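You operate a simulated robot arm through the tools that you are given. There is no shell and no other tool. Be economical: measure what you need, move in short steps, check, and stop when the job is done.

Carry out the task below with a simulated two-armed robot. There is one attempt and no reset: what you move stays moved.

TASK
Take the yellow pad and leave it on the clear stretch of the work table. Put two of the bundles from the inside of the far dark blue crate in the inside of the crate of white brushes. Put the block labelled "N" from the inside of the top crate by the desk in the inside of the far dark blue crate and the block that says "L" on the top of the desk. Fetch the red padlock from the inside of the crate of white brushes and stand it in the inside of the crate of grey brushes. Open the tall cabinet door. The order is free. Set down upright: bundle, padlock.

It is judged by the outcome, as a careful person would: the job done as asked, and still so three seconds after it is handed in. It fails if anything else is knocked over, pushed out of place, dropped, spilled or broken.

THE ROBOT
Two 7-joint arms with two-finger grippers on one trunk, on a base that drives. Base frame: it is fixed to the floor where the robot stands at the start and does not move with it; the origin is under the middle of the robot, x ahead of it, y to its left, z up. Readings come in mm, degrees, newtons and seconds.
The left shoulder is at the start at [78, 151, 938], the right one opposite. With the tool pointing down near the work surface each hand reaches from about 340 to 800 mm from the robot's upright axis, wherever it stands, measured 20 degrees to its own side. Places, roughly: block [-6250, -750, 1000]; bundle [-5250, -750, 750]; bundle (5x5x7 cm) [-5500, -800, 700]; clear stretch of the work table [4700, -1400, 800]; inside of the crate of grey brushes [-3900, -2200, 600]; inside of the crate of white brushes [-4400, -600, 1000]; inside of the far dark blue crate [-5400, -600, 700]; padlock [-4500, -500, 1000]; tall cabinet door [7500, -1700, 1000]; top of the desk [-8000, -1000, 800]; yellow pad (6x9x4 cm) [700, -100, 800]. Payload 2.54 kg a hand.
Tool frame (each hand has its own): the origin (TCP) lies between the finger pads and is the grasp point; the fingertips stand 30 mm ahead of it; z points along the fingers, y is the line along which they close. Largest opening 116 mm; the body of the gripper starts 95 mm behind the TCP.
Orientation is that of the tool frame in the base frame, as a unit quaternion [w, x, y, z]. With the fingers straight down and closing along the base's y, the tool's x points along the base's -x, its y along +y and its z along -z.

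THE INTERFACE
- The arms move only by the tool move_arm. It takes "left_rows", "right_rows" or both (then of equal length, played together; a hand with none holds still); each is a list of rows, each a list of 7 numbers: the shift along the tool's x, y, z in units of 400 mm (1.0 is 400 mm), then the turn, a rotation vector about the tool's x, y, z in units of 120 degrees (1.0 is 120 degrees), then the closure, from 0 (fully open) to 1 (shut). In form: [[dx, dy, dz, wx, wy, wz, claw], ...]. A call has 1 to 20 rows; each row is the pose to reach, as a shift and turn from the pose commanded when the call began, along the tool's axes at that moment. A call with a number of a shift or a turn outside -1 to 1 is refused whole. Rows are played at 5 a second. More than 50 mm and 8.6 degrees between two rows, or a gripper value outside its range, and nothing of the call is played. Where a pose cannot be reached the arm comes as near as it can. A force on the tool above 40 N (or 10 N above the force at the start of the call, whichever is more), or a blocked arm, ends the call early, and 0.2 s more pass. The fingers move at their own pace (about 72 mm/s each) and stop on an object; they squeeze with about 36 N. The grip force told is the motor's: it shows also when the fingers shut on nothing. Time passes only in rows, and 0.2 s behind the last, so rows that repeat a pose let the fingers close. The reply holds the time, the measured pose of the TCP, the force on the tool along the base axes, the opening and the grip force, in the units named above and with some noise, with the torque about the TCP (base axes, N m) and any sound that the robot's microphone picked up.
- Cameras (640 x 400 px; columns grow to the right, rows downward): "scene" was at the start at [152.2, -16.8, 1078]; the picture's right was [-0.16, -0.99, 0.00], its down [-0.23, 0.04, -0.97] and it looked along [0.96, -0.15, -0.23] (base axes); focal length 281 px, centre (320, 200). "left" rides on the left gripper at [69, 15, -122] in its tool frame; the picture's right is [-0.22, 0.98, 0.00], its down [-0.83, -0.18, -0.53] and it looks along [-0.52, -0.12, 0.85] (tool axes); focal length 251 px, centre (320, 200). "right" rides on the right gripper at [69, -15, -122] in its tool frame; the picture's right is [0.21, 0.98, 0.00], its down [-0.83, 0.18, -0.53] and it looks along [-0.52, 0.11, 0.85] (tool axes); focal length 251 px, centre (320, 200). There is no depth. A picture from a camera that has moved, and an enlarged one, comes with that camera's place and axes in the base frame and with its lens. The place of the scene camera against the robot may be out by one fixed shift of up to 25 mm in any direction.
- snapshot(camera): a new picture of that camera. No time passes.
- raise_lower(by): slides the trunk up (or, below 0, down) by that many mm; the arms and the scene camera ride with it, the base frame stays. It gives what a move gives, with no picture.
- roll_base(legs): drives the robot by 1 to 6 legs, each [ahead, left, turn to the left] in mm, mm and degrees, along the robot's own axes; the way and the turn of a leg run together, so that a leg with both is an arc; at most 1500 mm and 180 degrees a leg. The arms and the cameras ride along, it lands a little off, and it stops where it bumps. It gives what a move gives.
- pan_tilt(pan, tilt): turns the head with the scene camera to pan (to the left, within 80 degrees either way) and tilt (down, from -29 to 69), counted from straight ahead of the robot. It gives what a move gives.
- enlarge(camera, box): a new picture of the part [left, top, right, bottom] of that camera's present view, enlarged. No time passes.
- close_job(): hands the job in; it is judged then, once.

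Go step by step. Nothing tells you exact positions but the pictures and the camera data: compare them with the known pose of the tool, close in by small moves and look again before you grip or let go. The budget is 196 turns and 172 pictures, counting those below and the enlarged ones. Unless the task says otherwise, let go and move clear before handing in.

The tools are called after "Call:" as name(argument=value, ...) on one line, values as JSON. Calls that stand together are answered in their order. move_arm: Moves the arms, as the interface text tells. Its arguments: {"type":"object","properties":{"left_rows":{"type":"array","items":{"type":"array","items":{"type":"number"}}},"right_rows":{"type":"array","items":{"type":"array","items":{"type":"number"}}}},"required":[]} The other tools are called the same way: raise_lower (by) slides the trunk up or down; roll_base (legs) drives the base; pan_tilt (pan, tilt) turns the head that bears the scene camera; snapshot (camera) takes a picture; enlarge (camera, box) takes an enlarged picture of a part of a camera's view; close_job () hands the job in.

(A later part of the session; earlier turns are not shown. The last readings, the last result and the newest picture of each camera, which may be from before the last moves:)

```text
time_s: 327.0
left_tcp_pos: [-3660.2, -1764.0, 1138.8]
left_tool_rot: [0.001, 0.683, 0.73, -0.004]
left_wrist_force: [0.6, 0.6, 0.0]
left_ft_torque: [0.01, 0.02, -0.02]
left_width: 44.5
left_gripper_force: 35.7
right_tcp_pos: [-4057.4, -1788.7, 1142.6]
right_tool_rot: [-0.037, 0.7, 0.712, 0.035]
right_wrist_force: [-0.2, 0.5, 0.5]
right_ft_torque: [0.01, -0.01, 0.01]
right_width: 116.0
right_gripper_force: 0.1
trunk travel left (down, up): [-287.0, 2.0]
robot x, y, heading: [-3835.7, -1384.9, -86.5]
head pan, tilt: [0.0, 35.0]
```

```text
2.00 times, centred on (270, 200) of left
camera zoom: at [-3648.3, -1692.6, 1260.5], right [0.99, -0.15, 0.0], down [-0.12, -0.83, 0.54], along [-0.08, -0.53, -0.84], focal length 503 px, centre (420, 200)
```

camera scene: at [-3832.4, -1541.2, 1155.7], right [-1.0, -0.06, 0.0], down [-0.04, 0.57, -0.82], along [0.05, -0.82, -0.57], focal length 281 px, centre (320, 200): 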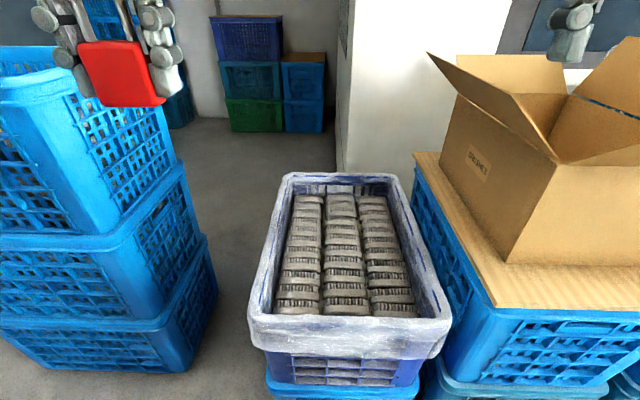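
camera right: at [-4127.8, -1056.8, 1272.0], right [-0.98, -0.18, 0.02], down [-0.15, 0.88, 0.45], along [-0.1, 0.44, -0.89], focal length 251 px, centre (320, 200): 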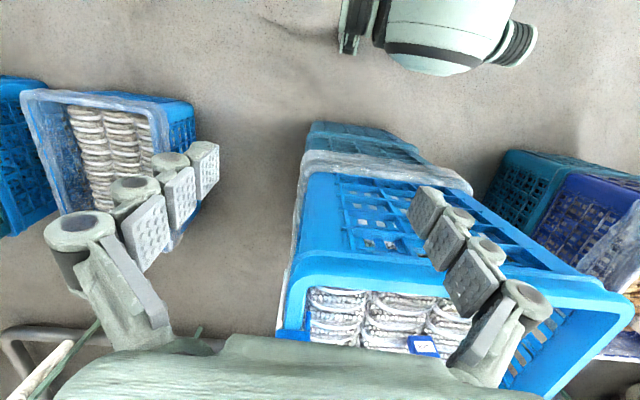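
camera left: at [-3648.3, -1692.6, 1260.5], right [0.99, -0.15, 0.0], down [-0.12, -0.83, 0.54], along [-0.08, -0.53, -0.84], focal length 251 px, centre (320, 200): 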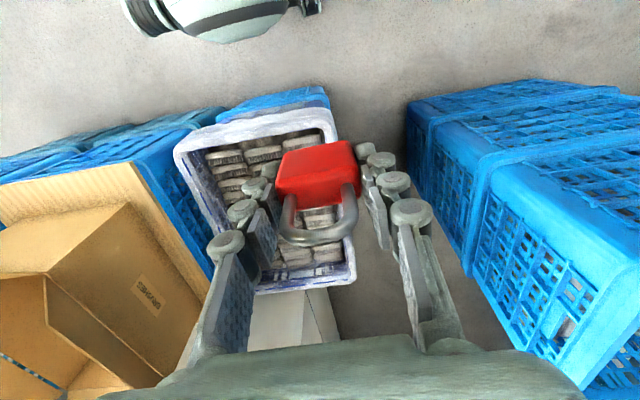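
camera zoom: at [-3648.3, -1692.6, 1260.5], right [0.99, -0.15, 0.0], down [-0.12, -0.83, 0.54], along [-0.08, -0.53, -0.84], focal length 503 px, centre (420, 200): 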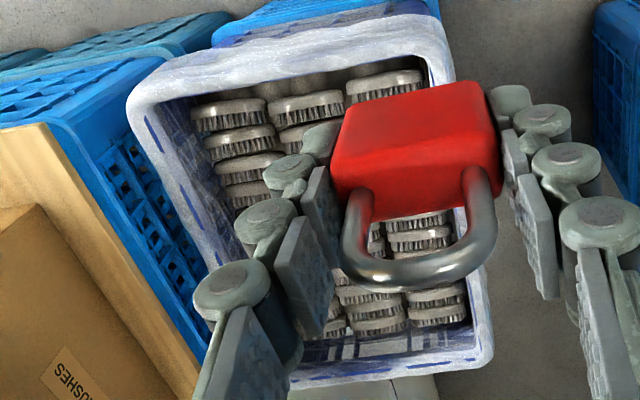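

Brushes stand in three rows; I'll set the lock on the middle row near [-3868, -2090]. Square up and roll ahead 110.

Call:
roll_base(legs=[[110, 0, -3.5]])

Call:
move_arm(left_rows=[[-0.06, -0.07, 0.06, 0, 0, 0, 0.9], [-0.12, -0.14, 0.12, 0, 0, 0, 0.9], [-0.18, -0.21, 0.18, 0, 0, 0, 0.9], [-0.24, -0.28, 0.24, 0, 0, 0, 0.9], [-0.3, -0.34, 0.3, 0, 0, 0, 0.9], [-0.36, -0.4, 0.36, 0, 0, 0, 0.9], [-0.42, -0.45, 0.43, 0, 0, 0, 0.9], [-0.48, -0.46, 0.51, 0, 0, 0, 0.9], [-0.5, -0.46, 0.62, 0, 0, 0, 0.9], [-0.5, -0.46, 0.72, 0, 0, 0, 0.9], [-0.5, -0.46, 0.82, 0, 0, 0, 0.9], [-0.5, -0.46, 0.92, 0, 0, 0, 0.9], [-0.5, -0.46, 0.98, 0, 0, 0, 0.9]])

Call:
snapshot(camera="scene")

Call:
snapshot(camera="left")

```text
time_s: 328.2
left_tcp_pos: [-3679.7, -1886.4, 1137.9]
left_tool_rot: [0.0, 0.705, 0.709, -0.005]
left_wrist_force: [-0.2, -0.1, -1.3]
left_ft_torque: [0.04, -0.02, 0.01]
left_width: 44.8
left_gripper_force: 36.4
right_tcp_pos: [-4078.2, -1885.0, 1141.9]
right_tool_rot: [-0.035, 0.722, 0.69, 0.035]
right_wrist_force: [1.3, -0.1, 0.6]
right_ft_torque: [0.04, 0.03, -0.01]
right_width: 116.1
right_gripper_force: 0.1
trunk travel left (down, up): [-287.0, 2.0]
robot x, y, heading: [-3829.8, -1497.9, -90.1]
head pan, tilt: [0.0, 35.0]
```

```text
time_s: 331.0
left_tcp_pos: [-3861.7, -2088.1, 747.9]
left_tool_rot: [0.0, 0.706, 0.708, -0.005]
left_wrist_force: [-0.6, -0.7, -1.2]
left_ft_torque: [0.03, 0.0, -0.01]
left_width: 44.8
left_gripper_force: 35.8
right_tcp_pos: [-4078.2, -1885.8, 1142.0]
right_tool_rot: [-0.037, 0.721, 0.691, 0.035]
right_wrist_force: [0.1, -0.1, 0.3]
right_ft_torque: [-0.01, 0.0, 0.01]
right_width: 116.1
right_gripper_force: 0.1
trunk travel left (down, up): [-287.0, 2.0]
robot x, y, heading: [-3833.9, -1493.2, -89.7]
head pan, tilt: [0.0, 35.0]
```

```text
87 pictures are left
camera scene: at [-3838.4, -1652.1, 1155.6], right [-1.0, 0.0, 0.0], down [0.0, 0.57, -0.82], along [0.0, -0.82, -0.57], focal length 281 px, centre (320, 200)
```

scene: 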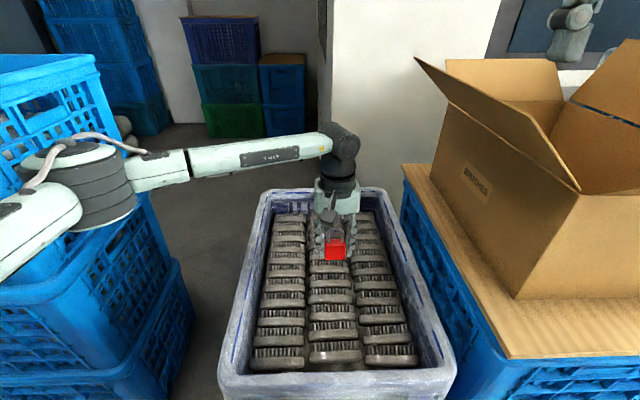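

```text
86 pictures are left
camera left: at [-3846.0, -2017.3, 870.0], right [0.98, -0.21, 0.0], down [-0.17, -0.82, 0.54], along [-0.12, -0.53, -0.84], focal length 251 px, centre (320, 200)
```

left: 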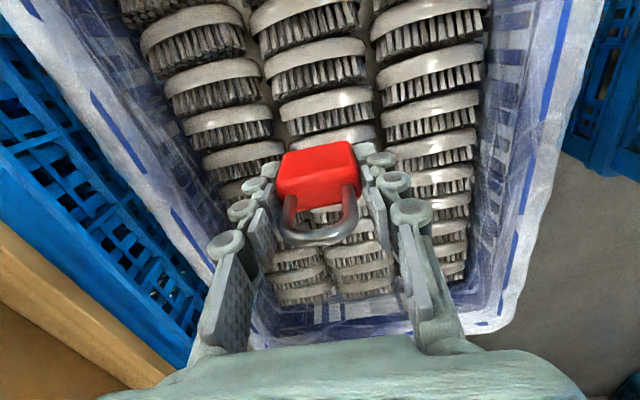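

Descending further, watching the distance to the brushes.

Call:
move_arm(left_rows=[[0, 0, 0.06, 0, 0, 0, 0.9], [0, 0, 0.12, 0, 0, 0, 0.9], [0, 0, 0.17, 0, 0, 0, 0.9], [0, 0, 0.17, 0, 0, 0, 0.9]])

Call:
enlarge(camera="scene", box=[260, 180, 420, 300])

Call:
snapshot(camera="left")

```text
time_s: 332.0
left_tcp_pos: [-3863.5, -2087.6, 680.2]
left_tool_rot: [0.001, 0.706, 0.709, -0.005]
left_wrist_force: [0.4, -0.6, -1.2]
left_ft_torque: [0.0, -0.01, -0.01]
left_width: 44.8
left_gripper_force: 36.0
right_tcp_pos: [-4078.3, -1885.6, 1142.5]
right_tool_rot: [-0.037, 0.722, 0.69, 0.036]
right_wrist_force: [-0.2, 0.5, 0.2]
right_ft_torque: [-0.02, -0.03, -0.06]
right_width: 115.8
right_gripper_force: 0.1
trunk travel left (down, up): [-287.0, 2.0]
robot x, y, heading: [-3831.8, -1492.5, -89.8]
head pan, tilt: [0.0, 35.0]
```

```text
3.33 times, centred on (340, 240) of scene
camera zoom: at [-3838.3, -1651.9, 1155.7], right [-1.0, 0.0, 0.0], down [0.0, 0.57, -0.82], along [0.0, -0.82, -0.57], focal length 935 px, centre (253, 67)
```

zoom: 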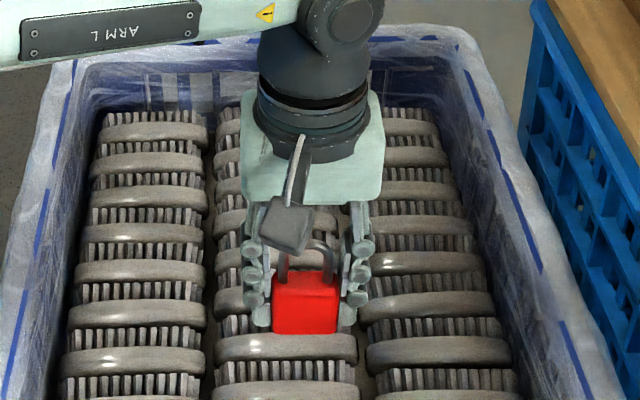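

```text
84 pictures are left
camera left: at [-3848.8, -2016.8, 801.8], right [0.98, -0.21, 0.0], down [-0.17, -0.82, 0.54], along [-0.12, -0.53, -0.84], focal length 251 px, centre (320, 200)
```

left: 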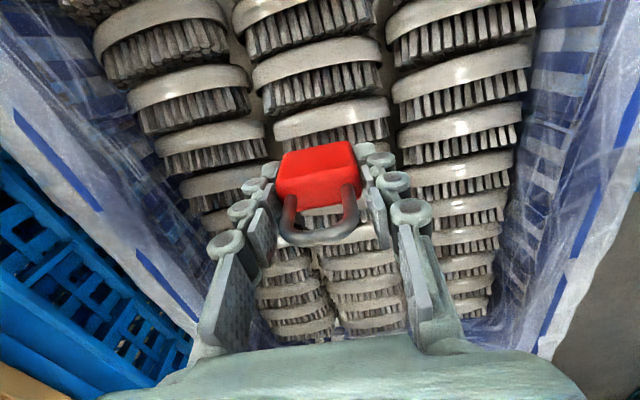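

Call:
move_arm(left_rows=[[0, 0, 0.02, 0, 0, 0, 0.9], [0, 0, 0.04, 0, 0, 0, 0.9], [0, 0, 0.06, 0, 0, 0, 0.9], [0, 0, 0.06, 0, 0, 0, 0.9]])

Call:
enlarge(camera="scene", box=[280, 210, 400, 300])

```text
time_s: 333.0
left_tcp_pos: [-3865.9, -2089.6, 657.0]
left_tool_rot: [0.001, 0.706, 0.708, -0.005]
left_wrist_force: [0.9, 0.8, 0.1]
left_ft_torque: [-0.03, -0.02, -0.03]
left_width: 44.9
left_gripper_force: 36.4
right_tcp_pos: [-4078.1, -1884.2, 1142.0]
right_tool_rot: [-0.036, 0.722, 0.69, 0.036]
right_wrist_force: [-0.6, 0.9, 0.4]
right_ft_torque: [0.0, -0.01, 0.0]
right_width: 115.9
right_gripper_force: 0.0
trunk travel left (down, up): [-287.0, 2.0]
robot x, y, heading: [-3831.1, -1495.5, -90.0]
head pan, tilt: [0.0, 35.0]
```

```text
4.44 times, centred on (340, 255) of scene
camera zoom: at [-3838.3, -1652.0, 1155.6], right [-1.0, 0.0, 0.0], down [0.0, 0.57, -0.82], along [0.0, -0.82, -0.57], focal length 1247 px, centre (231, -44)
```

zoom: 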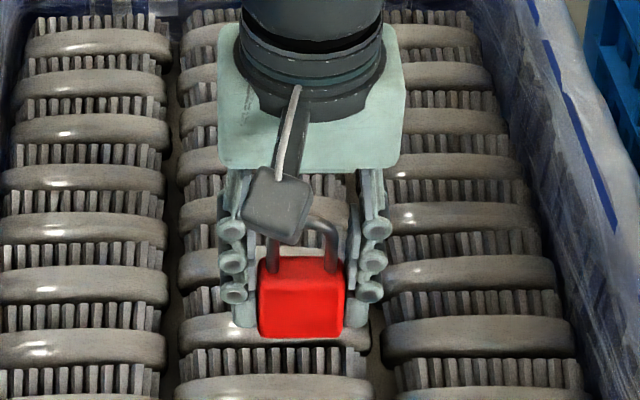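

Call:
move_arm(left_rows=[[0, 0, 0.008, 0, 0, 0, 0.9], [0, 0, 0.016, 0, 0, 0, 0.9], [0, 0, 0.016, 0, 0, 0, 0.9]])

```text
time_s: 333.8
left_tcp_pos: [-3864.0, -2089.6, 648.9]
left_tool_rot: [0.001, 0.706, 0.709, -0.004]
left_wrist_force: [0.9, -0.8, -1.0]
left_ft_torque: [0.01, -0.01, 0.03]
left_width: 44.6
left_gripper_force: 35.9
right_tcp_pos: [-4077.9, -1884.9, 1143.3]
right_tool_rot: [-0.035, 0.721, 0.691, 0.035]
right_wrist_force: [-0.4, -1.0, 0.5]
right_ft_torque: [0.02, -0.01, 0.0]
right_width: 116.0
right_gripper_force: 0.0
trunk travel left (down, up): [-287.0, 2.0]
robot x, y, heading: [-3830.7, -1493.4, -89.7]
head pan, tilt: [0.0, 35.0]
```

Call:
move_arm(left_rows=[[0, 0, 0.008, 0, 0, 0, 0.9], [0, 0, 0.016, 0, 0, 0, 0.9], [0, 0, 0.024, 0, 0, 0, 0.9], [0, 0, 0.024, 0, 0, 0, 0.9]])

Call:
enlarge(camera="scene", box=[280, 210, 400, 300])

```text
time_s: 334.8
left_tcp_pos: [-3864.3, -2089.9, 641.9]
left_tool_rot: [0.001, 0.705, 0.709, -0.005]
left_wrist_force: [0.3, 0.3, 0.1]
left_ft_torque: [0.05, -0.02, -0.01]
left_width: 44.8
left_gripper_force: 35.8
right_tcp_pos: [-4077.8, -1883.5, 1142.0]
right_tool_rot: [-0.035, 0.721, 0.691, 0.035]
right_wrist_force: [0.6, 0.1, 0.3]
right_ft_torque: [0.04, 0.02, -0.02]
right_width: 116.2
right_gripper_force: 0.1
trunk travel left (down, up): [-287.0, 2.0]
robot x, y, heading: [-3829.1, -1496.9, -89.9]
head pan, tilt: [0.0, 35.0]
```

```text
4.44 times, centred on (340, 255) of scene
camera zoom: at [-3838.3, -1652.0, 1155.6], right [-1.0, 0.0, 0.0], down [0.0, 0.57, -0.82], along [0.0, -0.82, -0.57], focal length 1247 px, centre (231, -44)
```

zoom: 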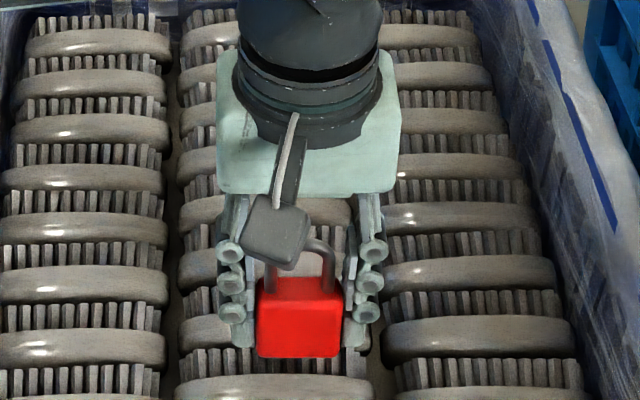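

Call:
move_arm(left_rows=[[0, 0, 0.008, 0, 0, 0, 0.9], [0, 0, 0.016, 0, 0, 0, 0.9], [0, 0, 0.016, 0, 0, 0, 0.9]])

```text
time_s: 335.6
left_tcp_pos: [-3865.1, -2089.1, 634.9]
left_tool_rot: [0.001, 0.706, 0.709, -0.005]
left_wrist_force: [-1.1, -0.3, 0.0]
left_ft_torque: [0.01, -0.01, -0.02]
left_width: 45.1
left_gripper_force: 35.6
right_tcp_pos: [-4078.1, -1884.6, 1142.8]
right_tool_rot: [-0.036, 0.721, 0.691, 0.036]
right_wrist_force: [0.3, 0.1, 0.4]
right_ft_torque: [-0.03, -0.01, 0.02]
right_width: 116.1
right_gripper_force: 0.1
trunk travel left (down, up): [-287.0, 2.0]
robot x, y, heading: [-3831.3, -1493.8, -89.6]
head pan, tilt: [0.0, 35.0]
```

Call:
move_arm(left_rows=[[0, 0, 0.006, 0, 0, 0, 0.9], [0, 0, 0.012, 0, 0, 0, 0.9], [0, 0, 0.018, 0, 0, 0, 0.9], [0, 0, 0.024, 0, 0, 0, 0.9], [0, 0, 0.024, 0, 0, 0, 0.9]])

Call:
snapshot(camera="left")

```text
time_s: 336.8
left_tcp_pos: [-3863.7, -2089.8, 625.4]
left_tool_rot: [0.002, 0.705, 0.71, -0.005]
left_wrist_force: [-0.1, 0.6, -0.5]
left_ft_torque: [-0.01, -0.02, 0.0]
left_width: 44.9
left_gripper_force: 35.8
right_tcp_pos: [-4078.5, -1884.7, 1143.0]
right_tool_rot: [-0.035, 0.721, 0.691, 0.037]
right_wrist_force: [0.1, -0.4, 0.9]
right_ft_torque: [0.01, 0.0, 0.02]
right_width: 116.0
right_gripper_force: 0.0
trunk travel left (down, up): [-287.0, 2.0]
robot x, y, heading: [-3831.6, -1496.7, -89.5]
head pan, tilt: [0.0, 35.0]
```

```text
81 pictures are left
camera left: at [-3850.0, -2018.9, 746.5], right [0.98, -0.21, 0.0], down [-0.17, -0.82, 0.54], along [-0.12, -0.53, -0.84], focal length 251 px, centre (320, 200)
```

left: 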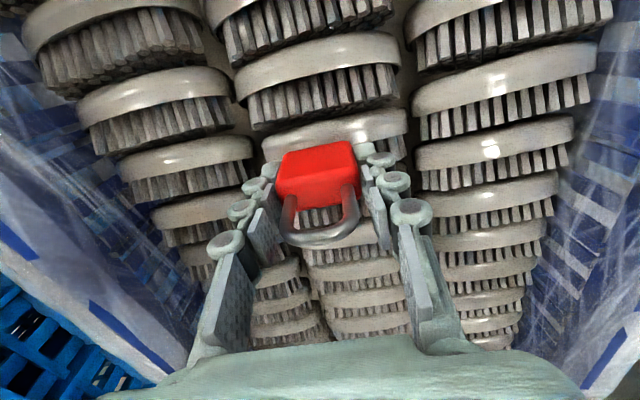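

By image scale the brush tops are around z≈510, so ~70 mm remain. Descending 50 more.

Call:
move_arm(left_rows=[[0, 0, 0.03, 0, 0, 0, 0.9], [0, 0, 0.06, 0, 0, 0, 0.9], [0, 0, 0.09, 0, 0, 0, 0.9], [0, 0, 0.12, 0, 0, 0, 0.9], [0, 0, 0.12, 0, 0, 0, 0.9]])

Call:
snapshot(camera="left")

Call:
enlarge(camera="scene", box=[280, 220, 400, 310])

```text
time_s: 337.4
left_tcp_pos: [-3866.8, -2091.8, 615.8]
left_tool_rot: [0.002, 0.705, 0.709, -0.008]
left_wrist_force: [5.5, 8.3, 22.4]
left_ft_torque: [0.51, -0.73, 0.21]
left_width: 44.8
left_gripper_force: 36.2
right_tcp_pos: [-4077.3, -1883.9, 1144.0]
right_tool_rot: [-0.035, 0.722, 0.69, 0.034]
right_wrist_force: [-0.4, 0.7, 0.6]
right_ft_torque: [-0.01, -0.03, -0.02]
right_width: 116.1
right_gripper_force: 0.1
trunk travel left (down, up): [-287.0, 2.0]
robot x, y, heading: [-3829.7, -1491.8, -89.7]
head pan, tilt: [0.0, 35.0]
stopped in row 2 (left hand): the force on the tool passed its limit at 101 N (the readings are from after the stop); the commanded pose is now the measured one
```

```text
80 pictures are left
camera left: at [-3851.6, -2020.4, 737.2], right [0.98, -0.21, -0.01], down [-0.17, -0.82, 0.55], along [-0.12, -0.54, -0.84], focal length 251 px, centre (320, 200)
```

left: 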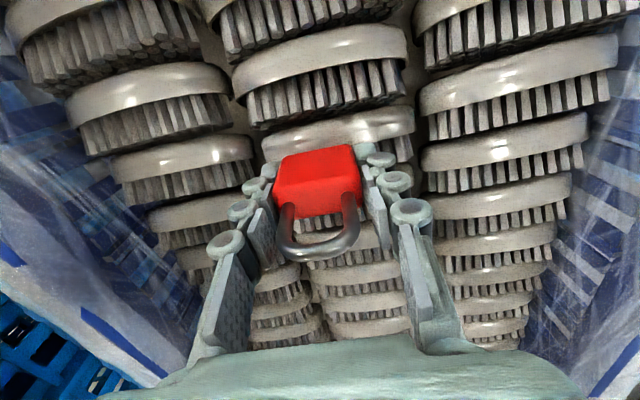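

```text
4.44 times, centred on (340, 265) of scene
camera zoom: at [-3837.9, -1649.7, 1156.1], right [-1.0, 0.0, 0.0], down [0.0, 0.57, -0.82], along [0.0, -0.82, -0.57], focal length 1247 px, centre (231, -89)
```

zoom: 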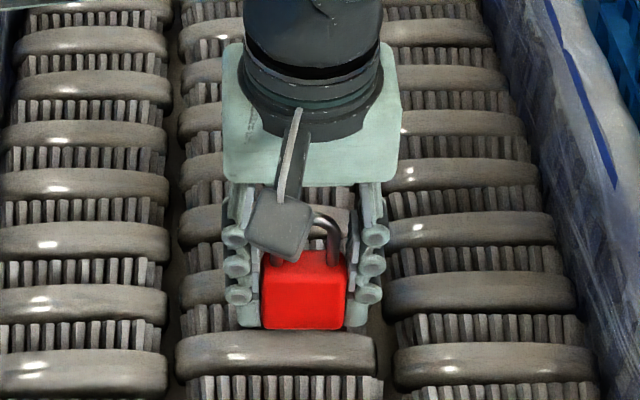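

Contact at TCP z≈617. I'll ease off slightly to relieve the force before letting go.

Call:
move_arm(left_rows=[[0, 0, -0.003, 0, 0, 0, 0.9], [0, 0, -0.006, 0, 0, 0, 0.9], [0, 0, -0.006, 0, 0, 0, 0.9]])

Call:
enlarge(camera="left", box=[220, 100, 420, 280])

```text
time_s: 338.2
left_tcp_pos: [-3867.1, -2091.9, 616.3]
left_tool_rot: [0.003, 0.705, 0.709, -0.01]
left_wrist_force: [0.6, -2.5, 15.5]
left_ft_torque: [0.09, -0.48, -0.15]
left_width: 44.9
left_gripper_force: 35.6
right_tcp_pos: [-4076.9, -1883.4, 1143.3]
right_tool_rot: [-0.035, 0.722, 0.69, 0.035]
right_wrist_force: [0.4, -0.8, -0.6]
right_ft_torque: [-0.02, 0.0, -0.02]
right_width: 116.2
right_gripper_force: 0.1
trunk travel left (down, up): [-287.0, 2.0]
robot x, y, heading: [-3831.3, -1492.1, -90.1]
head pan, tilt: [0.0, 35.0]
```

```text
2.22 times, centred on (320, 190) of left
camera zoom: at [-3851.6, -2020.2, 737.0], right [0.98, -0.21, -0.01], down [-0.17, -0.82, 0.55], along [-0.12, -0.54, -0.84], focal length 559 px, centre (320, 222)
```

zoom: 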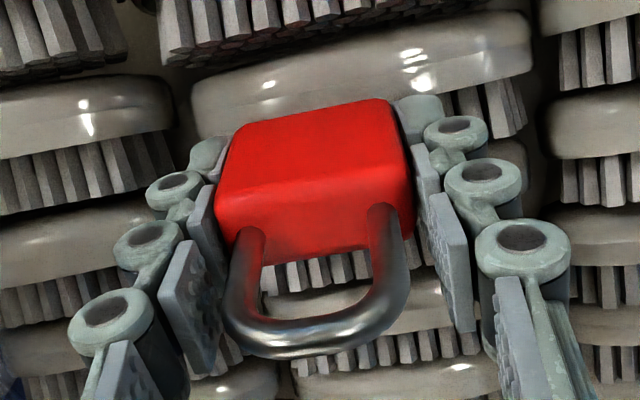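

Call:
move_arm(left_rows=[[0, 0, -0.004, 0, 0, 0, 0.9], [0, 0, -0.008, 0, 0, 0, 0.9], [0, 0, -0.008, 0, 0, 0, 0.9]])

```text
time_s: 339.0
left_tcp_pos: [-3867.5, -2091.3, 615.2]
left_tool_rot: [0.003, 0.706, 0.709, -0.007]
left_wrist_force: [-0.4, 0.6, -1.2]
left_ft_torque: [0.0, 0.01, -0.01]
left_width: 44.7
left_gripper_force: 35.7
right_tcp_pos: [-4078.4, -1884.9, 1142.7]
right_tool_rot: [-0.036, 0.721, 0.691, 0.036]
right_wrist_force: [0.4, -0.2, 0.0]
right_ft_torque: [0.0, 0.0, 0.0]
right_width: 116.0
right_gripper_force: 0.0
trunk travel left (down, up): [-287.0, 2.0]
robot x, y, heading: [-3835.6, -1492.5, -89.9]
head pan, tilt: [0.0, 35.0]
```

Call:
move_arm(left_rows=[[0, 0, 0.003, 0, 0, 0, 0.9], [0, 0, 0.005, 0, 0, 0, 0.9], [0, 0, 0.005, 0, 0, 0, 0.9]])

```text
time_s: 339.8
left_tcp_pos: [-3866.7, -2091.9, 615.2]
left_tool_rot: [0.001, 0.705, 0.709, -0.009]
left_wrist_force: [1.6, 1.6, 2.9]
left_ft_torque: [0.08, -0.16, 0.01]
left_width: 45.0
left_gripper_force: 36.3
right_tcp_pos: [-4078.5, -1884.2, 1142.5]
right_tool_rot: [-0.036, 0.722, 0.691, 0.036]
right_wrist_force: [0.8, 0.0, -0.1]
right_ft_torque: [-0.02, 0.0, 0.03]
right_width: 116.0
right_gripper_force: 0.0
trunk travel left (down, up): [-287.0, 2.0]
robot x, y, heading: [-3829.7, -1494.0, -89.9]
head pan, tilt: [0.0, 35.0]
```

Light contact. Opening gently and watching that the lock stands.

Call:
move_arm(left_rows=[[0, 0, 0, 0, 0, 0, 0.6], [0, 0, 0, 0, 0, 0, 0.55], [0, 0, 0, 0, 0, 0, 0.5], [0, 0, 0, 0, 0, 0, 0.45], [0, 0, 0, 0, 0, 0, 0.42], [0, 0, 0, 0, 0, 0, 0.42]])

Call:
enlarge(camera="left", box=[220, 100, 420, 280])

Call:
enlarge(camera="scene", box=[280, 220, 400, 310])

```text
time_s: 341.2
left_tcp_pos: [-3868.0, -2092.8, 615.8]
left_tool_rot: [0.002, 0.705, 0.709, -0.008]
left_wrist_force: [0.4, 0.2, 0.6]
left_ft_torque: [0.01, 0.0, -0.02]
left_width: 67.2
left_gripper_force: 0.2
right_tcp_pos: [-4078.9, -1885.6, 1143.3]
right_tool_rot: [-0.036, 0.721, 0.691, 0.035]
right_wrist_force: [0.7, 0.1, -1.3]
right_ft_torque: [0.01, 0.02, 0.0]
right_width: 116.1
right_gripper_force: 0.0
trunk travel left (down, up): [-287.0, 2.0]
robot x, y, heading: [-3831.0, -1492.8, -89.6]
head pan, tilt: [0.0, 35.0]
```

```text
2.22 times, centred on (320, 190) of left
camera zoom: at [-3851.4, -2020.8, 737.0], right [0.98, -0.21, -0.01], down [-0.17, -0.82, 0.55], along [-0.12, -0.53, -0.84], focal length 559 px, centre (320, 222)
```

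zoom: 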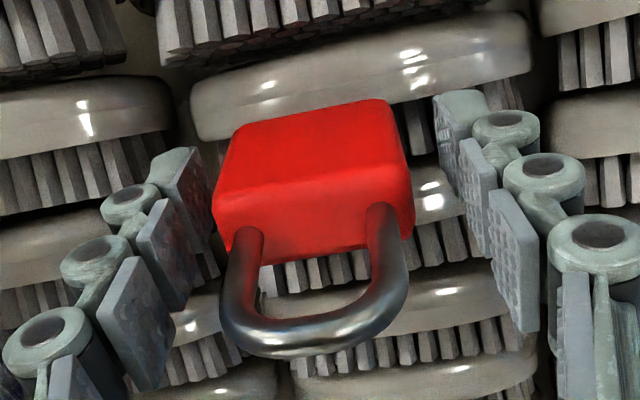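

```text
4.44 times, centred on (340, 265) of scene
camera zoom: at [-3838.2, -1651.8, 1155.7], right [-1.0, 0.0, 0.0], down [0.0, 0.57, -0.82], along [0.0, -0.82, -0.57], focal length 1247 px, centre (231, -89)
```

zoom: 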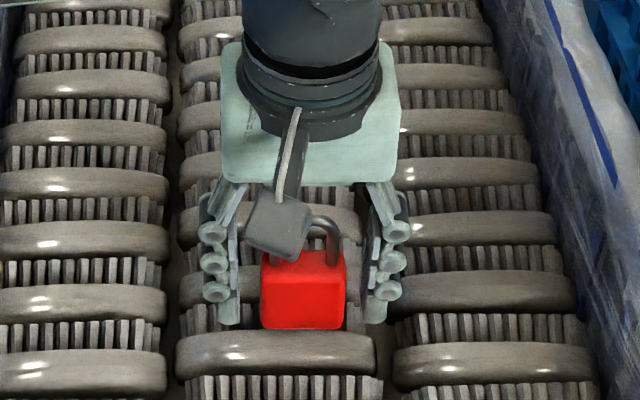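

The lock stands. Raising the hand straight up.

Call:
move_arm(left_rows=[[0, 0, -0.04, 0, 0, 0, 0.42], [0, 0, -0.1, 0, 0, 0, 0.42], [0, 0, -0.2, 0, 0, 0, 0.42], [0, 0, -0.3, 0, 0, 0, 0.42], [0, 0, -0.4, 0, 0, 0, 0.42], [0, 0, -0.5, 0, 0, 0, 0.42], [0, 0, -0.6, 0, 0, 0, 0.42], [0.02, 0, -0.7, 0, 0, 0, 0.42], [0.06, 0, -0.8, 0, 0, 0, 0.42], [0.1, 0.0, -0.9, 0, 0, 0, 0.42], [0.16, 0.04, -0.98, 0, 0, 0, 0.42]])

Call:
snapshot(camera="scene")

Call:
move_arm(left_rows=[[0.05, 0.05, -0.08, 0, 0, 0, 0.3], [0.1, 0.12, -0.16, 0, 0, 0, 0.3], [0.16, 0.2, -0.22, 0, 0, 0, 0.3], [0.22, 0.28, -0.26, 0, 0, 0, 0.3], [0.3, 0.36, -0.3, 0, 0, 0, 0.3], [0.34, 0.4, -0.31, 0, 0, 0, 0.3]])

```text
time_s: 343.6
left_tcp_pos: [-3848.3, -2021.8, 1011.0]
left_tool_rot: [0.002, 0.705, 0.709, -0.008]
left_wrist_force: [0.8, -0.1, -0.7]
left_ft_torque: [-0.04, 0.04, -0.02]
left_width: 67.5
left_gripper_force: 0.1
right_tcp_pos: [-4076.7, -1884.5, 1142.9]
right_tool_rot: [-0.036, 0.721, 0.692, 0.034]
right_wrist_force: [0.6, 0.4, 0.3]
right_ft_torque: [-0.02, 0.02, 0.01]
right_width: 116.0
right_gripper_force: 0.0
trunk travel left (down, up): [-287.0, 2.0]
robot x, y, heading: [-3831.3, -1495.4, -89.8]
head pan, tilt: [0.0, 35.0]
```

```text
75 pictures are left
camera scene: at [-3837.8, -1651.2, 1155.7], right [-1.0, 0.0, 0.0], down [0.0, 0.57, -0.82], along [0.0, -0.82, -0.57], focal length 281 px, centre (320, 200)
```

scene: 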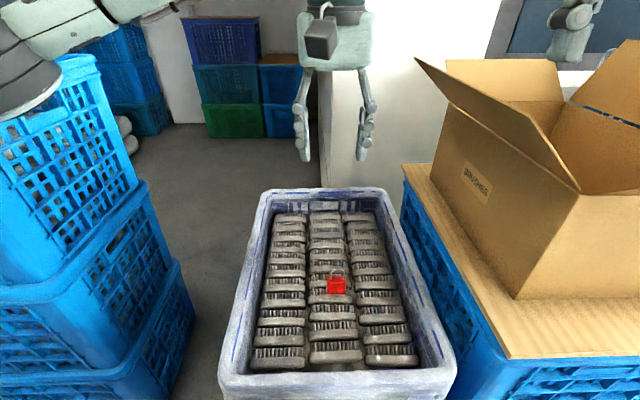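

```text
time_s: 345.0
left_tcp_pos: [-3689.7, -1885.0, 1126.1]
left_tool_rot: [0.002, 0.705, 0.709, -0.008]
left_wrist_force: [-0.3, 0.6, -1.0]
left_ft_torque: [0.03, 0.01, 0.02]
left_width: 81.2
left_gripper_force: 0.1
right_tcp_pos: [-4078.3, -1884.8, 1142.2]
right_tool_rot: [-0.036, 0.722, 0.69, 0.035]
right_wrist_force: [-1.2, -0.5, 0.1]
right_ft_torque: [-0.01, -0.02, -0.04]
right_width: 116.3
right_gripper_force: 0.0
trunk travel left (down, up): [-287.0, 2.0]
robot x, y, heading: [-3829.4, -1490.3, -89.9]
head pan, tilt: [0.0, 35.0]
```

Padlock placed upright. Next: the far dark-blue crate (about x -5450…-5110, y -940…-390). I'll back off, slide along the aisle and turn to face it.

Call:
roll_base(legs=[[110, 0, 0], [0, 0, 0]])

```text
time_s: 346.1
left_tcp_pos: [-3689.9, -1930.2, 1125.3]
left_tool_rot: [0.002, 0.703, 0.712, -0.007]
left_wrist_force: [-0.1, 0.4, 0.3]
left_ft_torque: [-0.03, 0.01, -0.03]
left_width: 81.4
left_gripper_force: 0.0
right_tcp_pos: [-4078.4, -1932.0, 1142.2]
right_tool_rot: [-0.037, 0.72, 0.693, 0.036]
right_wrist_force: [-0.4, -0.4, 0.2]
right_ft_torque: [-0.01, 0.03, 0.01]
right_width: 116.0
right_gripper_force: 0.1
trunk travel left (down, up): [-287.0, 2.0]
robot x, y, heading: [-3831.1, -1538.6, -89.4]
head pan, tilt: [0.0, 35.0]
stopped in leg 1: the robot was blocked; the commanded pose is now the measured one
```

I sent that leg the wrong way (ahead instead of back) and the base touched the grey-brush stack. Backing off and checking the lock.

Call:
roll_base(legs=[[-160, 0, 0]])

Call:
snapshot(camera="scene")

```text
time_s: 347.5
left_tcp_pos: [-3691.6, -1772.7, 1127.2]
left_tool_rot: [0.001, 0.702, 0.712, -0.007]
left_wrist_force: [-0.4, 0.3, -0.3]
left_ft_torque: [-0.02, 0.03, -0.02]
left_width: 80.9
left_gripper_force: 0.1
right_tcp_pos: [-4080.3, -1773.4, 1141.3]
right_tool_rot: [-0.037, 0.72, 0.692, 0.036]
right_wrist_force: [-0.8, -0.2, 0.6]
right_ft_torque: [-0.04, -0.02, 0.0]
right_width: 116.2
right_gripper_force: 0.0
trunk travel left (down, up): [-287.0, 2.0]
robot x, y, heading: [-3834.0, -1380.1, -89.6]
head pan, tilt: [0.0, 35.0]
```

```text
74 pictures are left
camera scene: at [-3841.1, -1539.6, 1155.8], right [-1.0, -0.01, 0.0], down [-0.01, 0.57, -0.82], along [0.01, -0.82, -0.57], focal length 281 px, centre (320, 200)
```

scene: 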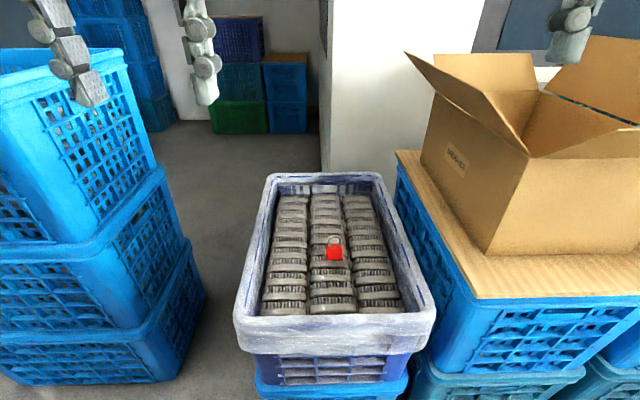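

The crate is unmoved and the lock stands. Sliding along the aisle to x≈-5280 and turning.

Call:
roll_base(legs=[[0, -725, 0], [0, -725, 0], [0, 0, 180]])

Call:
pan_tilt(pan=0, tilt=35)

Call:
snapshot(camera="scene")

```text
time_s: 369.7
left_tcp_pos: [-5460.9, -993.5, 1126.2]
left_tool_rot: [-0.007, 0.729, -0.684, -0.001]
left_wrist_force: [-0.1, 0.2, -0.1]
left_ft_torque: [-0.01, -0.02, 0.04]
left_width: 81.2
left_gripper_force: 0.1
right_tcp_pos: [-5072.0, -972.6, 1140.2]
right_tool_rot: [0.035, 0.71, -0.702, 0.038]
right_wrist_force: [0.1, -0.4, 0.3]
right_ft_torque: [0.01, 0.0, 0.01]
right_width: 115.8
right_gripper_force: 0.0
trunk travel left (down, up): [-287.0, 2.0]
robot x, y, heading: [-5295.3, -1375.2, 93.5]
head pan, tilt: [0.0, 35.0]
```

```text
time_s: 370.3
left_tcp_pos: [-5460.8, -994.2, 1125.0]
left_tool_rot: [-0.007, 0.729, -0.684, -0.001]
left_wrist_force: [0.1, -0.3, -0.6]
left_ft_torque: [0.0, -0.01, 0.0]
left_width: 81.4
left_gripper_force: 0.1
right_tcp_pos: [-5072.7, -973.6, 1141.6]
right_tool_rot: [0.035, 0.71, -0.702, 0.038]
right_wrist_force: [0.3, 0.9, 0.3]
right_ft_torque: [-0.01, 0.02, 0.02]
right_width: 116.1
right_gripper_force: 0.0
trunk travel left (down, up): [-287.0, 2.0]
robot x, y, heading: [-5299.5, -1378.2, 93.5]
head pan, tilt: [0.0, 35.0]
```

```text
73 pictures are left
camera scene: at [-5315.1, -1224.3, 1155.7], right [1.0, 0.06, 0.0], down [0.03, -0.57, -0.82], along [-0.05, 0.82, -0.57], focal length 281 px, centre (320, 200)
```

scene: 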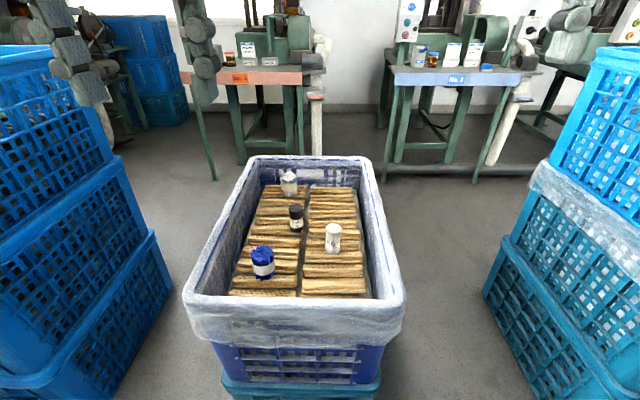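

Four items stand in the dark-blue crate. Enlarging to see which are bundles.

Call:
enlarge(camera="scene", box=[220, 150, 380, 300])

Call:
snapshot(camera="left")

```text
2.67 times, centred on (300, 225) of scene
camera zoom: at [-5315.1, -1224.3, 1155.7], right [1.0, 0.06, 0.0], down [0.03, -0.57, -0.82], along [-0.05, 0.82, -0.57], focal length 748 px, centre (373, 133)
```

zoom: 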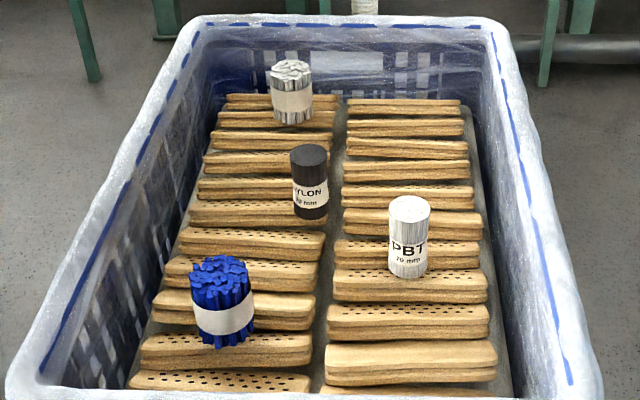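

```text
71 pictures are left
camera left: at [-5472.3, -1064.2, 1247.7], right [-0.99, 0.15, -0.01], down [0.12, 0.83, 0.54], along [0.09, 0.54, -0.84], focal length 251 px, centre (320, 200)
```

left: 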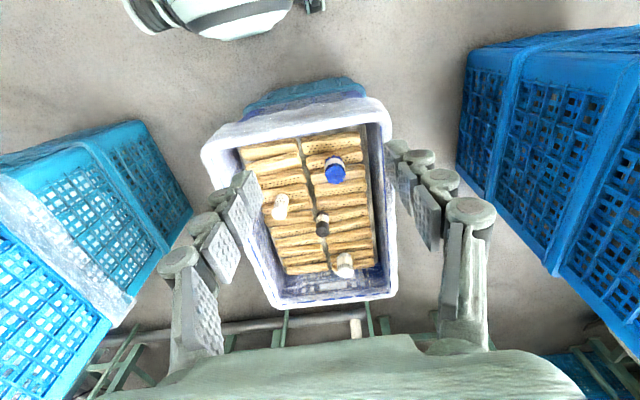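

The items are bristle bundles: blue at ≈[-5465, -767], white "PBT" at ≈[-5313, -683], which match the listed places. I'll square up and roll to within reach.

Call:
roll_base(legs=[[0, 0, -3.5], [75, 55, 0]])

Call:
move_arm(right_rows=[[-0.06, 0.05, 0, 0, 0, 0, 0], [-0.12, 0.1, 0, 0, 0, 0, 0], [-0.18, 0.16, 0.02, 0, 0, 0, 0], [-0.24, 0.22, 0.04, 0, 0, 0, 0], [-0.3, 0.28, 0.08, 0, 0, 0, 0], [-0.36, 0.34, 0.12, 0, 0, 0, 0.1], [-0.42, 0.4, 0.17, 0, 0, 0, 0.2], [-0.44, 0.42, 0.26, 0, 0, 0, 0.2]])

Call:
snapshot(camera="right")

```text
time_s: 371.9
left_tcp_pos: [-5491.0, -910.9, 1125.3]
left_tool_rot: [0.007, -0.707, 0.707, 0.001]
left_wrist_force: [-0.5, 0.7, 0.0]
left_ft_torque: [0.01, 0.0, -0.02]
left_width: 80.9
left_gripper_force: 0.1
right_tcp_pos: [-5102.4, -913.6, 1141.0]
right_tool_rot: [-0.037, -0.688, 0.724, -0.038]
right_wrist_force: [0.1, 0.2, -0.2]
right_ft_torque: [0.0, -0.04, -0.05]
right_width: 116.2
right_gripper_force: 0.1
trunk travel left (down, up): [-287.0, 2.0]
robot x, y, heading: [-5354.2, -1305.4, 89.7]
head pan, tilt: [0.0, 35.0]
```

```text
time_s: 373.8
left_tcp_pos: [-5491.0, -911.5, 1126.6]
left_tool_rot: [0.007, -0.707, 0.707, 0.001]
left_wrist_force: [0.1, 0.2, -0.5]
left_ft_torque: [-0.01, 0.01, 0.02]
left_width: 81.1
left_gripper_force: 0.1
right_tcp_pos: [-5213.4, -783.0, 1070.8]
right_tool_rot: [-0.037, -0.688, 0.724, -0.037]
right_wrist_force: [0.1, -0.5, 0.1]
right_ft_torque: [0.06, 0.0, -0.03]
right_width: 92.7
right_gripper_force: 0.1
right hand out of reach, approached as far as the arm can: row 6, 7, 8
trunk travel left (down, up): [-287.0, 2.0]
robot x, y, heading: [-5355.2, -1303.7, 89.8]
head pan, tilt: [0.0, 35.0]
```

```text
70 pictures are left
camera right: at [-5200.3, -839.7, 1198.9], right [-0.99, -0.16, 0.02], down [-0.14, 0.88, 0.45], along [-0.09, 0.44, -0.9], focal length 251 px, centre (320, 200)
```

right: 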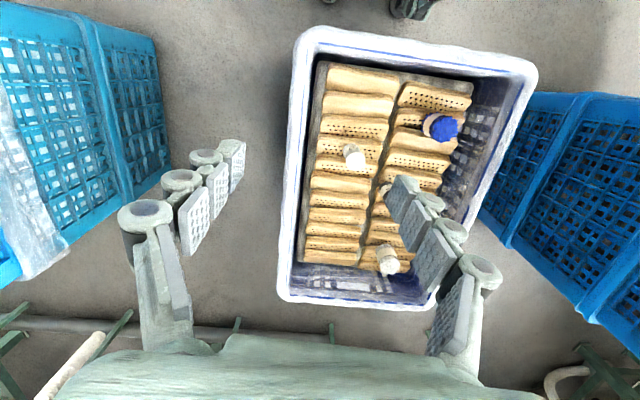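

The right hand is tilted 6° and reach-limited up high; I'll straighten it while moving down above the PBT bundle.

Call:
move_arm(right_rows=[[-0.03, 0.03, 0.08, 0, -0.012, -0.005, 0.3], [-0.07, 0.07, 0.17, 0, -0.025, -0.01, 0.3], [-0.12, 0.12, 0.25, 0, -0.037, -0.015, 0.3], [-0.18, 0.18, 0.32, 0, -0.05, -0.024, 0.3], [-0.23, 0.23, 0.38, 0, -0.05, -0.024, 0.3], [-0.263, 0.259, 0.4, 0, -0.05, -0.024, 0.3], [-0.263, 0.259, 0.4, 0, -0.05, -0.024, 0.3]])

Call:
snapshot(camera="right")

```text
time_s: 375.4
left_tcp_pos: [-5491.6, -911.1, 1126.2]
left_tool_rot: [0.007, -0.707, 0.708, 0.0]
left_wrist_force: [0.7, -0.3, 0.2]
left_ft_torque: [0.0, 0.02, 0.0]
left_width: 81.2
left_gripper_force: 0.0
right_tcp_pos: [-5234.1, -745.6, 907.8]
right_tool_rot: [0.002, -0.707, 0.707, 0.0]
right_wrist_force: [-0.2, 0.9, 0.4]
right_ft_torque: [-0.02, 0.0, -0.02]
right_width: 81.3
right_gripper_force: 0.1
right hand out of reach, approached as far as the arm can: row 2, 3, 4, 5, 6, 7
trunk travel left (down, up): [-287.0, 2.0]
robot x, y, heading: [-5349.7, -1304.4, 90.1]
head pan, tilt: [0.0, 35.0]
```

```text
69 pictures are left
camera right: at [-5218.5, -815.4, 1029.7], right [-0.98, -0.21, 0.0], down [-0.18, 0.83, 0.54], along [-0.11, 0.52, -0.84], focal length 251 px, centre (320, 200)
```

right: 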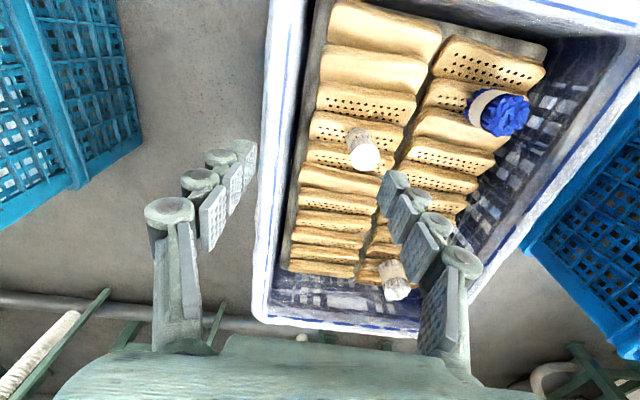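

The right arm can't cross further; I'll shift the base 78 mm left and 20 ahead instead.

Call:
roll_base(legs=[[20, 78, 0]])

Call:
snapshot(camera="right")

```text
time_s: 376.8
left_tcp_pos: [-5571.2, -892.5, 1125.4]
left_tool_rot: [-0.007, 0.708, -0.706, 0.0]
left_wrist_force: [-0.4, 0.5, 0.5]
left_ft_torque: [0.01, -0.06, -0.01]
left_width: 81.4
left_gripper_force: 0.0
right_tcp_pos: [-5314.9, -726.1, 907.8]
right_tool_rot: [-0.001, 0.708, -0.707, -0.001]
right_wrist_force: [0.2, 0.8, -0.7]
right_ft_torque: [-0.02, -0.03, 0.0]
right_width: 81.1
right_gripper_force: 0.3
trunk travel left (down, up): [-287.0, 2.0]
robot x, y, heading: [-5432.5, -1283.1, 90.1]
head pan, tilt: [0.0, 35.0]
```

```text
68 pictures are left
camera right: at [-5298.5, -795.2, 1030.1], right [-0.98, -0.22, 0.0], down [-0.18, 0.82, 0.54], along [-0.12, 0.52, -0.84], focal length 251 px, centre (320, 200)
```

right: 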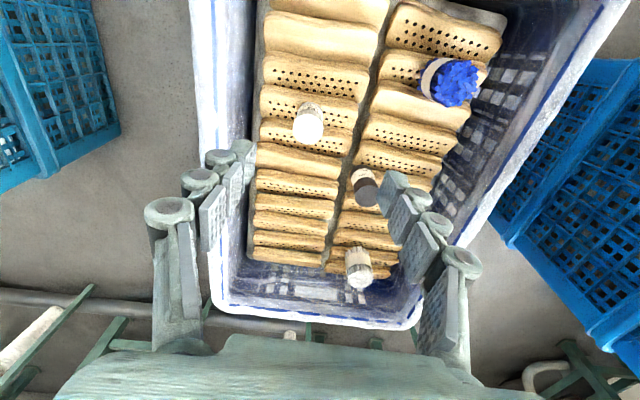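

PBT bundle: top ≈z 715 at [-5306, -702]. Lowering the right hand around it to z 760 first.

Call:
move_arm(right_rows=[[-0.02, -0.01, 0.08, 0, 0, 0, 0.43], [-0.04, -0.022, 0.17, 0, 0, 0, 0.43], [-0.06, -0.022, 0.27, 0, 0, 0, 0.43], [-0.06, -0.022, 0.36, 0, 0, 0, 0.43], [-0.06, -0.022, 0.36, 0, 0, 0, 0.43]])

Call:
snapshot(camera="right")

```text
time_s: 378.0
left_tcp_pos: [-5571.0, -892.3, 1125.9]
left_tool_rot: [-0.007, 0.708, -0.706, -0.001]
left_wrist_force: [0.0, 0.0, -0.1]
left_ft_torque: [0.01, 0.0, -0.02]
left_width: 81.2
left_gripper_force: 0.1
right_tcp_pos: [-5275.7, -728.2, 784.8]
right_tool_rot: [-0.001, 0.708, -0.706, -0.002]
right_wrist_force: [1.2, 0.2, -0.2]
right_ft_torque: [0.04, 0.02, -0.01]
right_width: 66.1
right_gripper_force: 0.1
right hand out of reach, approached as far as the arm can: row 1, 2, 3, 4, 5
trunk travel left (down, up): [-287.0, 2.0]
robot x, y, heading: [-5434.2, -1284.3, 90.1]
head pan, tilt: [0.0, 35.0]
```

```text
67 pictures are left
camera right: at [-5260.5, -796.6, 906.7], right [-0.98, -0.22, 0.0], down [-0.18, 0.82, 0.54], along [-0.12, 0.52, -0.84], focal length 251 px, centre (320, 200)
```

right: 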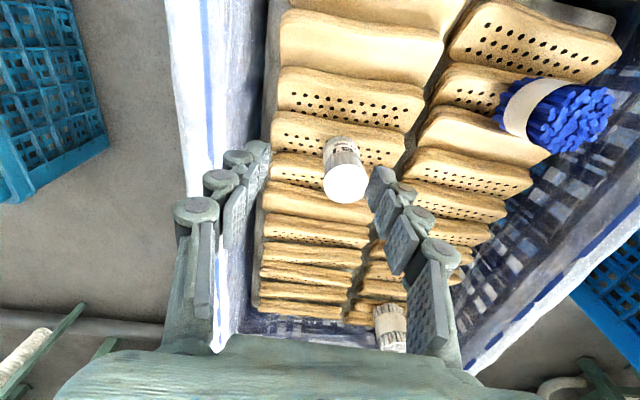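

The right arm's posture limits it here, so I'll use the left arm for both bundles. Retracting the right hand up and bringing the left above the blue bundle (≈[-5462, -788], top z 714).

Call:
move_arm(left_rows=[[-0.05, -0.05, 0, 0, 0, 0, 0.2], [-0.1, -0.1, 0.04, 0, 0, 0, 0.2], [-0.15, -0.15, 0.1, 0, 0, 0, 0.2], [-0.2, -0.2, 0.18, 0, 0, 0, 0.2], [-0.24, -0.25, 0.27, 0, 0, 0, 0.2], [-0.26, -0.272, 0.38, 0, 0, 0, 0.2], [-0.26, -0.272, 0.49, 0, 0, 0, 0.2], [-0.26, -0.272, 0.6, 0, 0, 0, 0.2], [-0.26, -0.272, 0.71, 0, 0, 0, 0.2], [-0.26, -0.272, 0.8, 0, 0, 0, 0.2], [-0.26, -0.272, 0.8, 0, 0, 0, 0.2]], right_rows=[[0, 0, -0.1, 0, 0, 0, 0.3], [0, 0, -0.2, 0, 0, 0, 0.3], [0.02, -0.02, -0.3, 0, 0, 0, 0.3], [0.06, -0.06, -0.4, 0, 0, 0, 0.3], [0.12, -0.1, -0.5, 0, 0, 0, 0.3], [0.18, -0.14, -0.58, 0, 0, 0, 0.3], [0.24, -0.19, -0.66, 0, 0, 0, 0.3], [0.3, -0.24, -0.74, 0, 0, 0, 0.3], [0.36, -0.29, -0.82, 0, 0, 0, 0.3], [0.4, -0.33, -0.87, 0, 0, 0, 0.3], [0.42, -0.35, -0.87, 0, 0, 0, 0.3]])

Call:
snapshot(camera="left")

```text
time_s: 380.4
left_tcp_pos: [-5458.9, -783.7, 805.3]
left_tool_rot: [-0.006, 0.708, -0.706, -0.001]
left_wrist_force: [0.5, 0.0, 0.5]
left_ft_torque: [0.0, 0.02, 0.02]
left_width: 92.8
left_gripper_force: 0.1
right_tcp_pos: [-5134.0, -899.0, 1131.6]
right_tool_rot: [0.0, 0.708, -0.706, -0.001]
right_wrist_force: [0.9, -0.7, 0.0]
right_ft_torque: [0.01, -0.02, 0.01]
right_width: 81.6
right_gripper_force: 0.0
trunk travel left (down, up): [-287.0, 2.0]
robot x, y, heading: [-5427.5, -1282.3, 90.0]
head pan, tilt: [0.0, 35.0]
```

```text
66 pictures are left
camera left: at [-5476.3, -852.8, 926.6], right [-0.98, 0.21, -0.01], down [0.18, 0.82, 0.54], along [0.12, 0.53, -0.84], focal length 251 px, centre (320, 200)
```

left: 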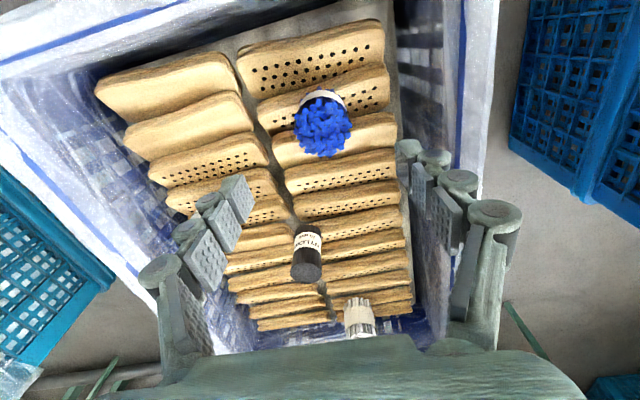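

Aligned on the blue bundle. Lowering to z≈697 and gripping.

Call:
move_arm(left_rows=[[0.008, 0.005, 0.08, 0, 0, 0, 0.2], [0.015, 0.01, 0.16, 0, 0, 0, 0.2], [0.015, 0.01, 0.23, 0, 0, 0, 0.2], [0.015, 0.01, 0.27, 0, 0, 0, 0.2], [0.015, 0.01, 0.27, 0, 0, 0, 0.35], [0.015, 0.01, 0.27, 0, 0, 0, 0.5], [0.015, 0.01, 0.27, 0, 0, 0, 0.8], [0.015, 0.01, 0.27, 0, 0, 0, 0.8], [0.015, 0.01, 0.22, 0, 0, 0, 0.8], [0.015, 0.01, 0.16, 0, 0, 0, 0.8]])

Call:
snapshot(camera="left")

Call:
enlarge(camera="scene", box=[240, 180, 440, 330])

```text
time_s: 382.6
left_tcp_pos: [-5462.1, -788.3, 745.4]
left_tool_rot: [-0.006, 0.708, -0.706, -0.002]
left_wrist_force: [0.2, -0.5, -1.3]
left_ft_torque: [-0.04, 0.01, 0.0]
left_width: 48.1
left_gripper_force: 35.9
right_tcp_pos: [-5135.3, -898.3, 1131.2]
right_tool_rot: [-0.001, 0.708, -0.706, -0.001]
right_wrist_force: [-0.5, -0.5, -0.2]
right_ft_torque: [0.02, 0.01, -0.02]
right_width: 81.3
right_gripper_force: 0.0
trunk travel left (down, up): [-287.0, 2.0]
robot x, y, heading: [-5434.4, -1283.7, 90.2]
head pan, tilt: [0.0, 35.0]
```

```text
65 pictures are left
camera left: at [-5478.7, -857.8, 868.1], right [-0.98, 0.21, -0.01], down [0.18, 0.82, 0.54], along [0.12, 0.53, -0.84], focal length 251 px, centre (320, 200)
```

left: 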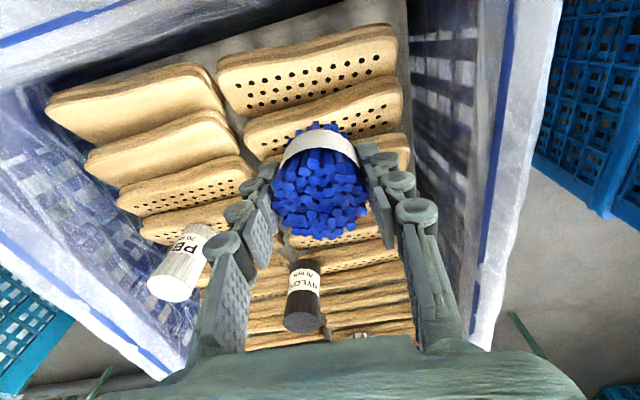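

```text
2.67 times, centred on (340, 255) of scene
camera zoom: at [-5439.1, -1131.1, 1155.6], right [1.0, 0.0, 0.0], down [0.0, -0.57, -0.82], along [0.0, 0.82, -0.57], focal length 748 px, centre (267, 53)
```

zoom: 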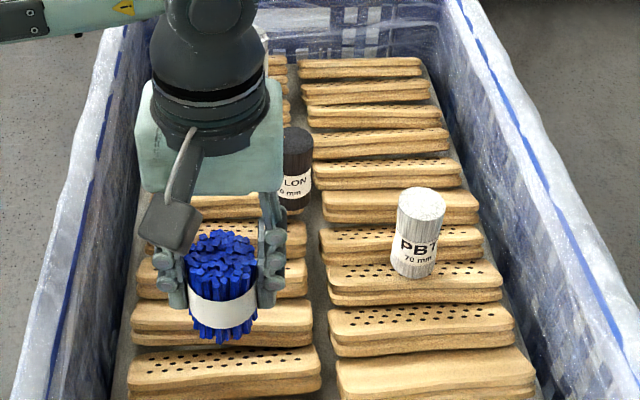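

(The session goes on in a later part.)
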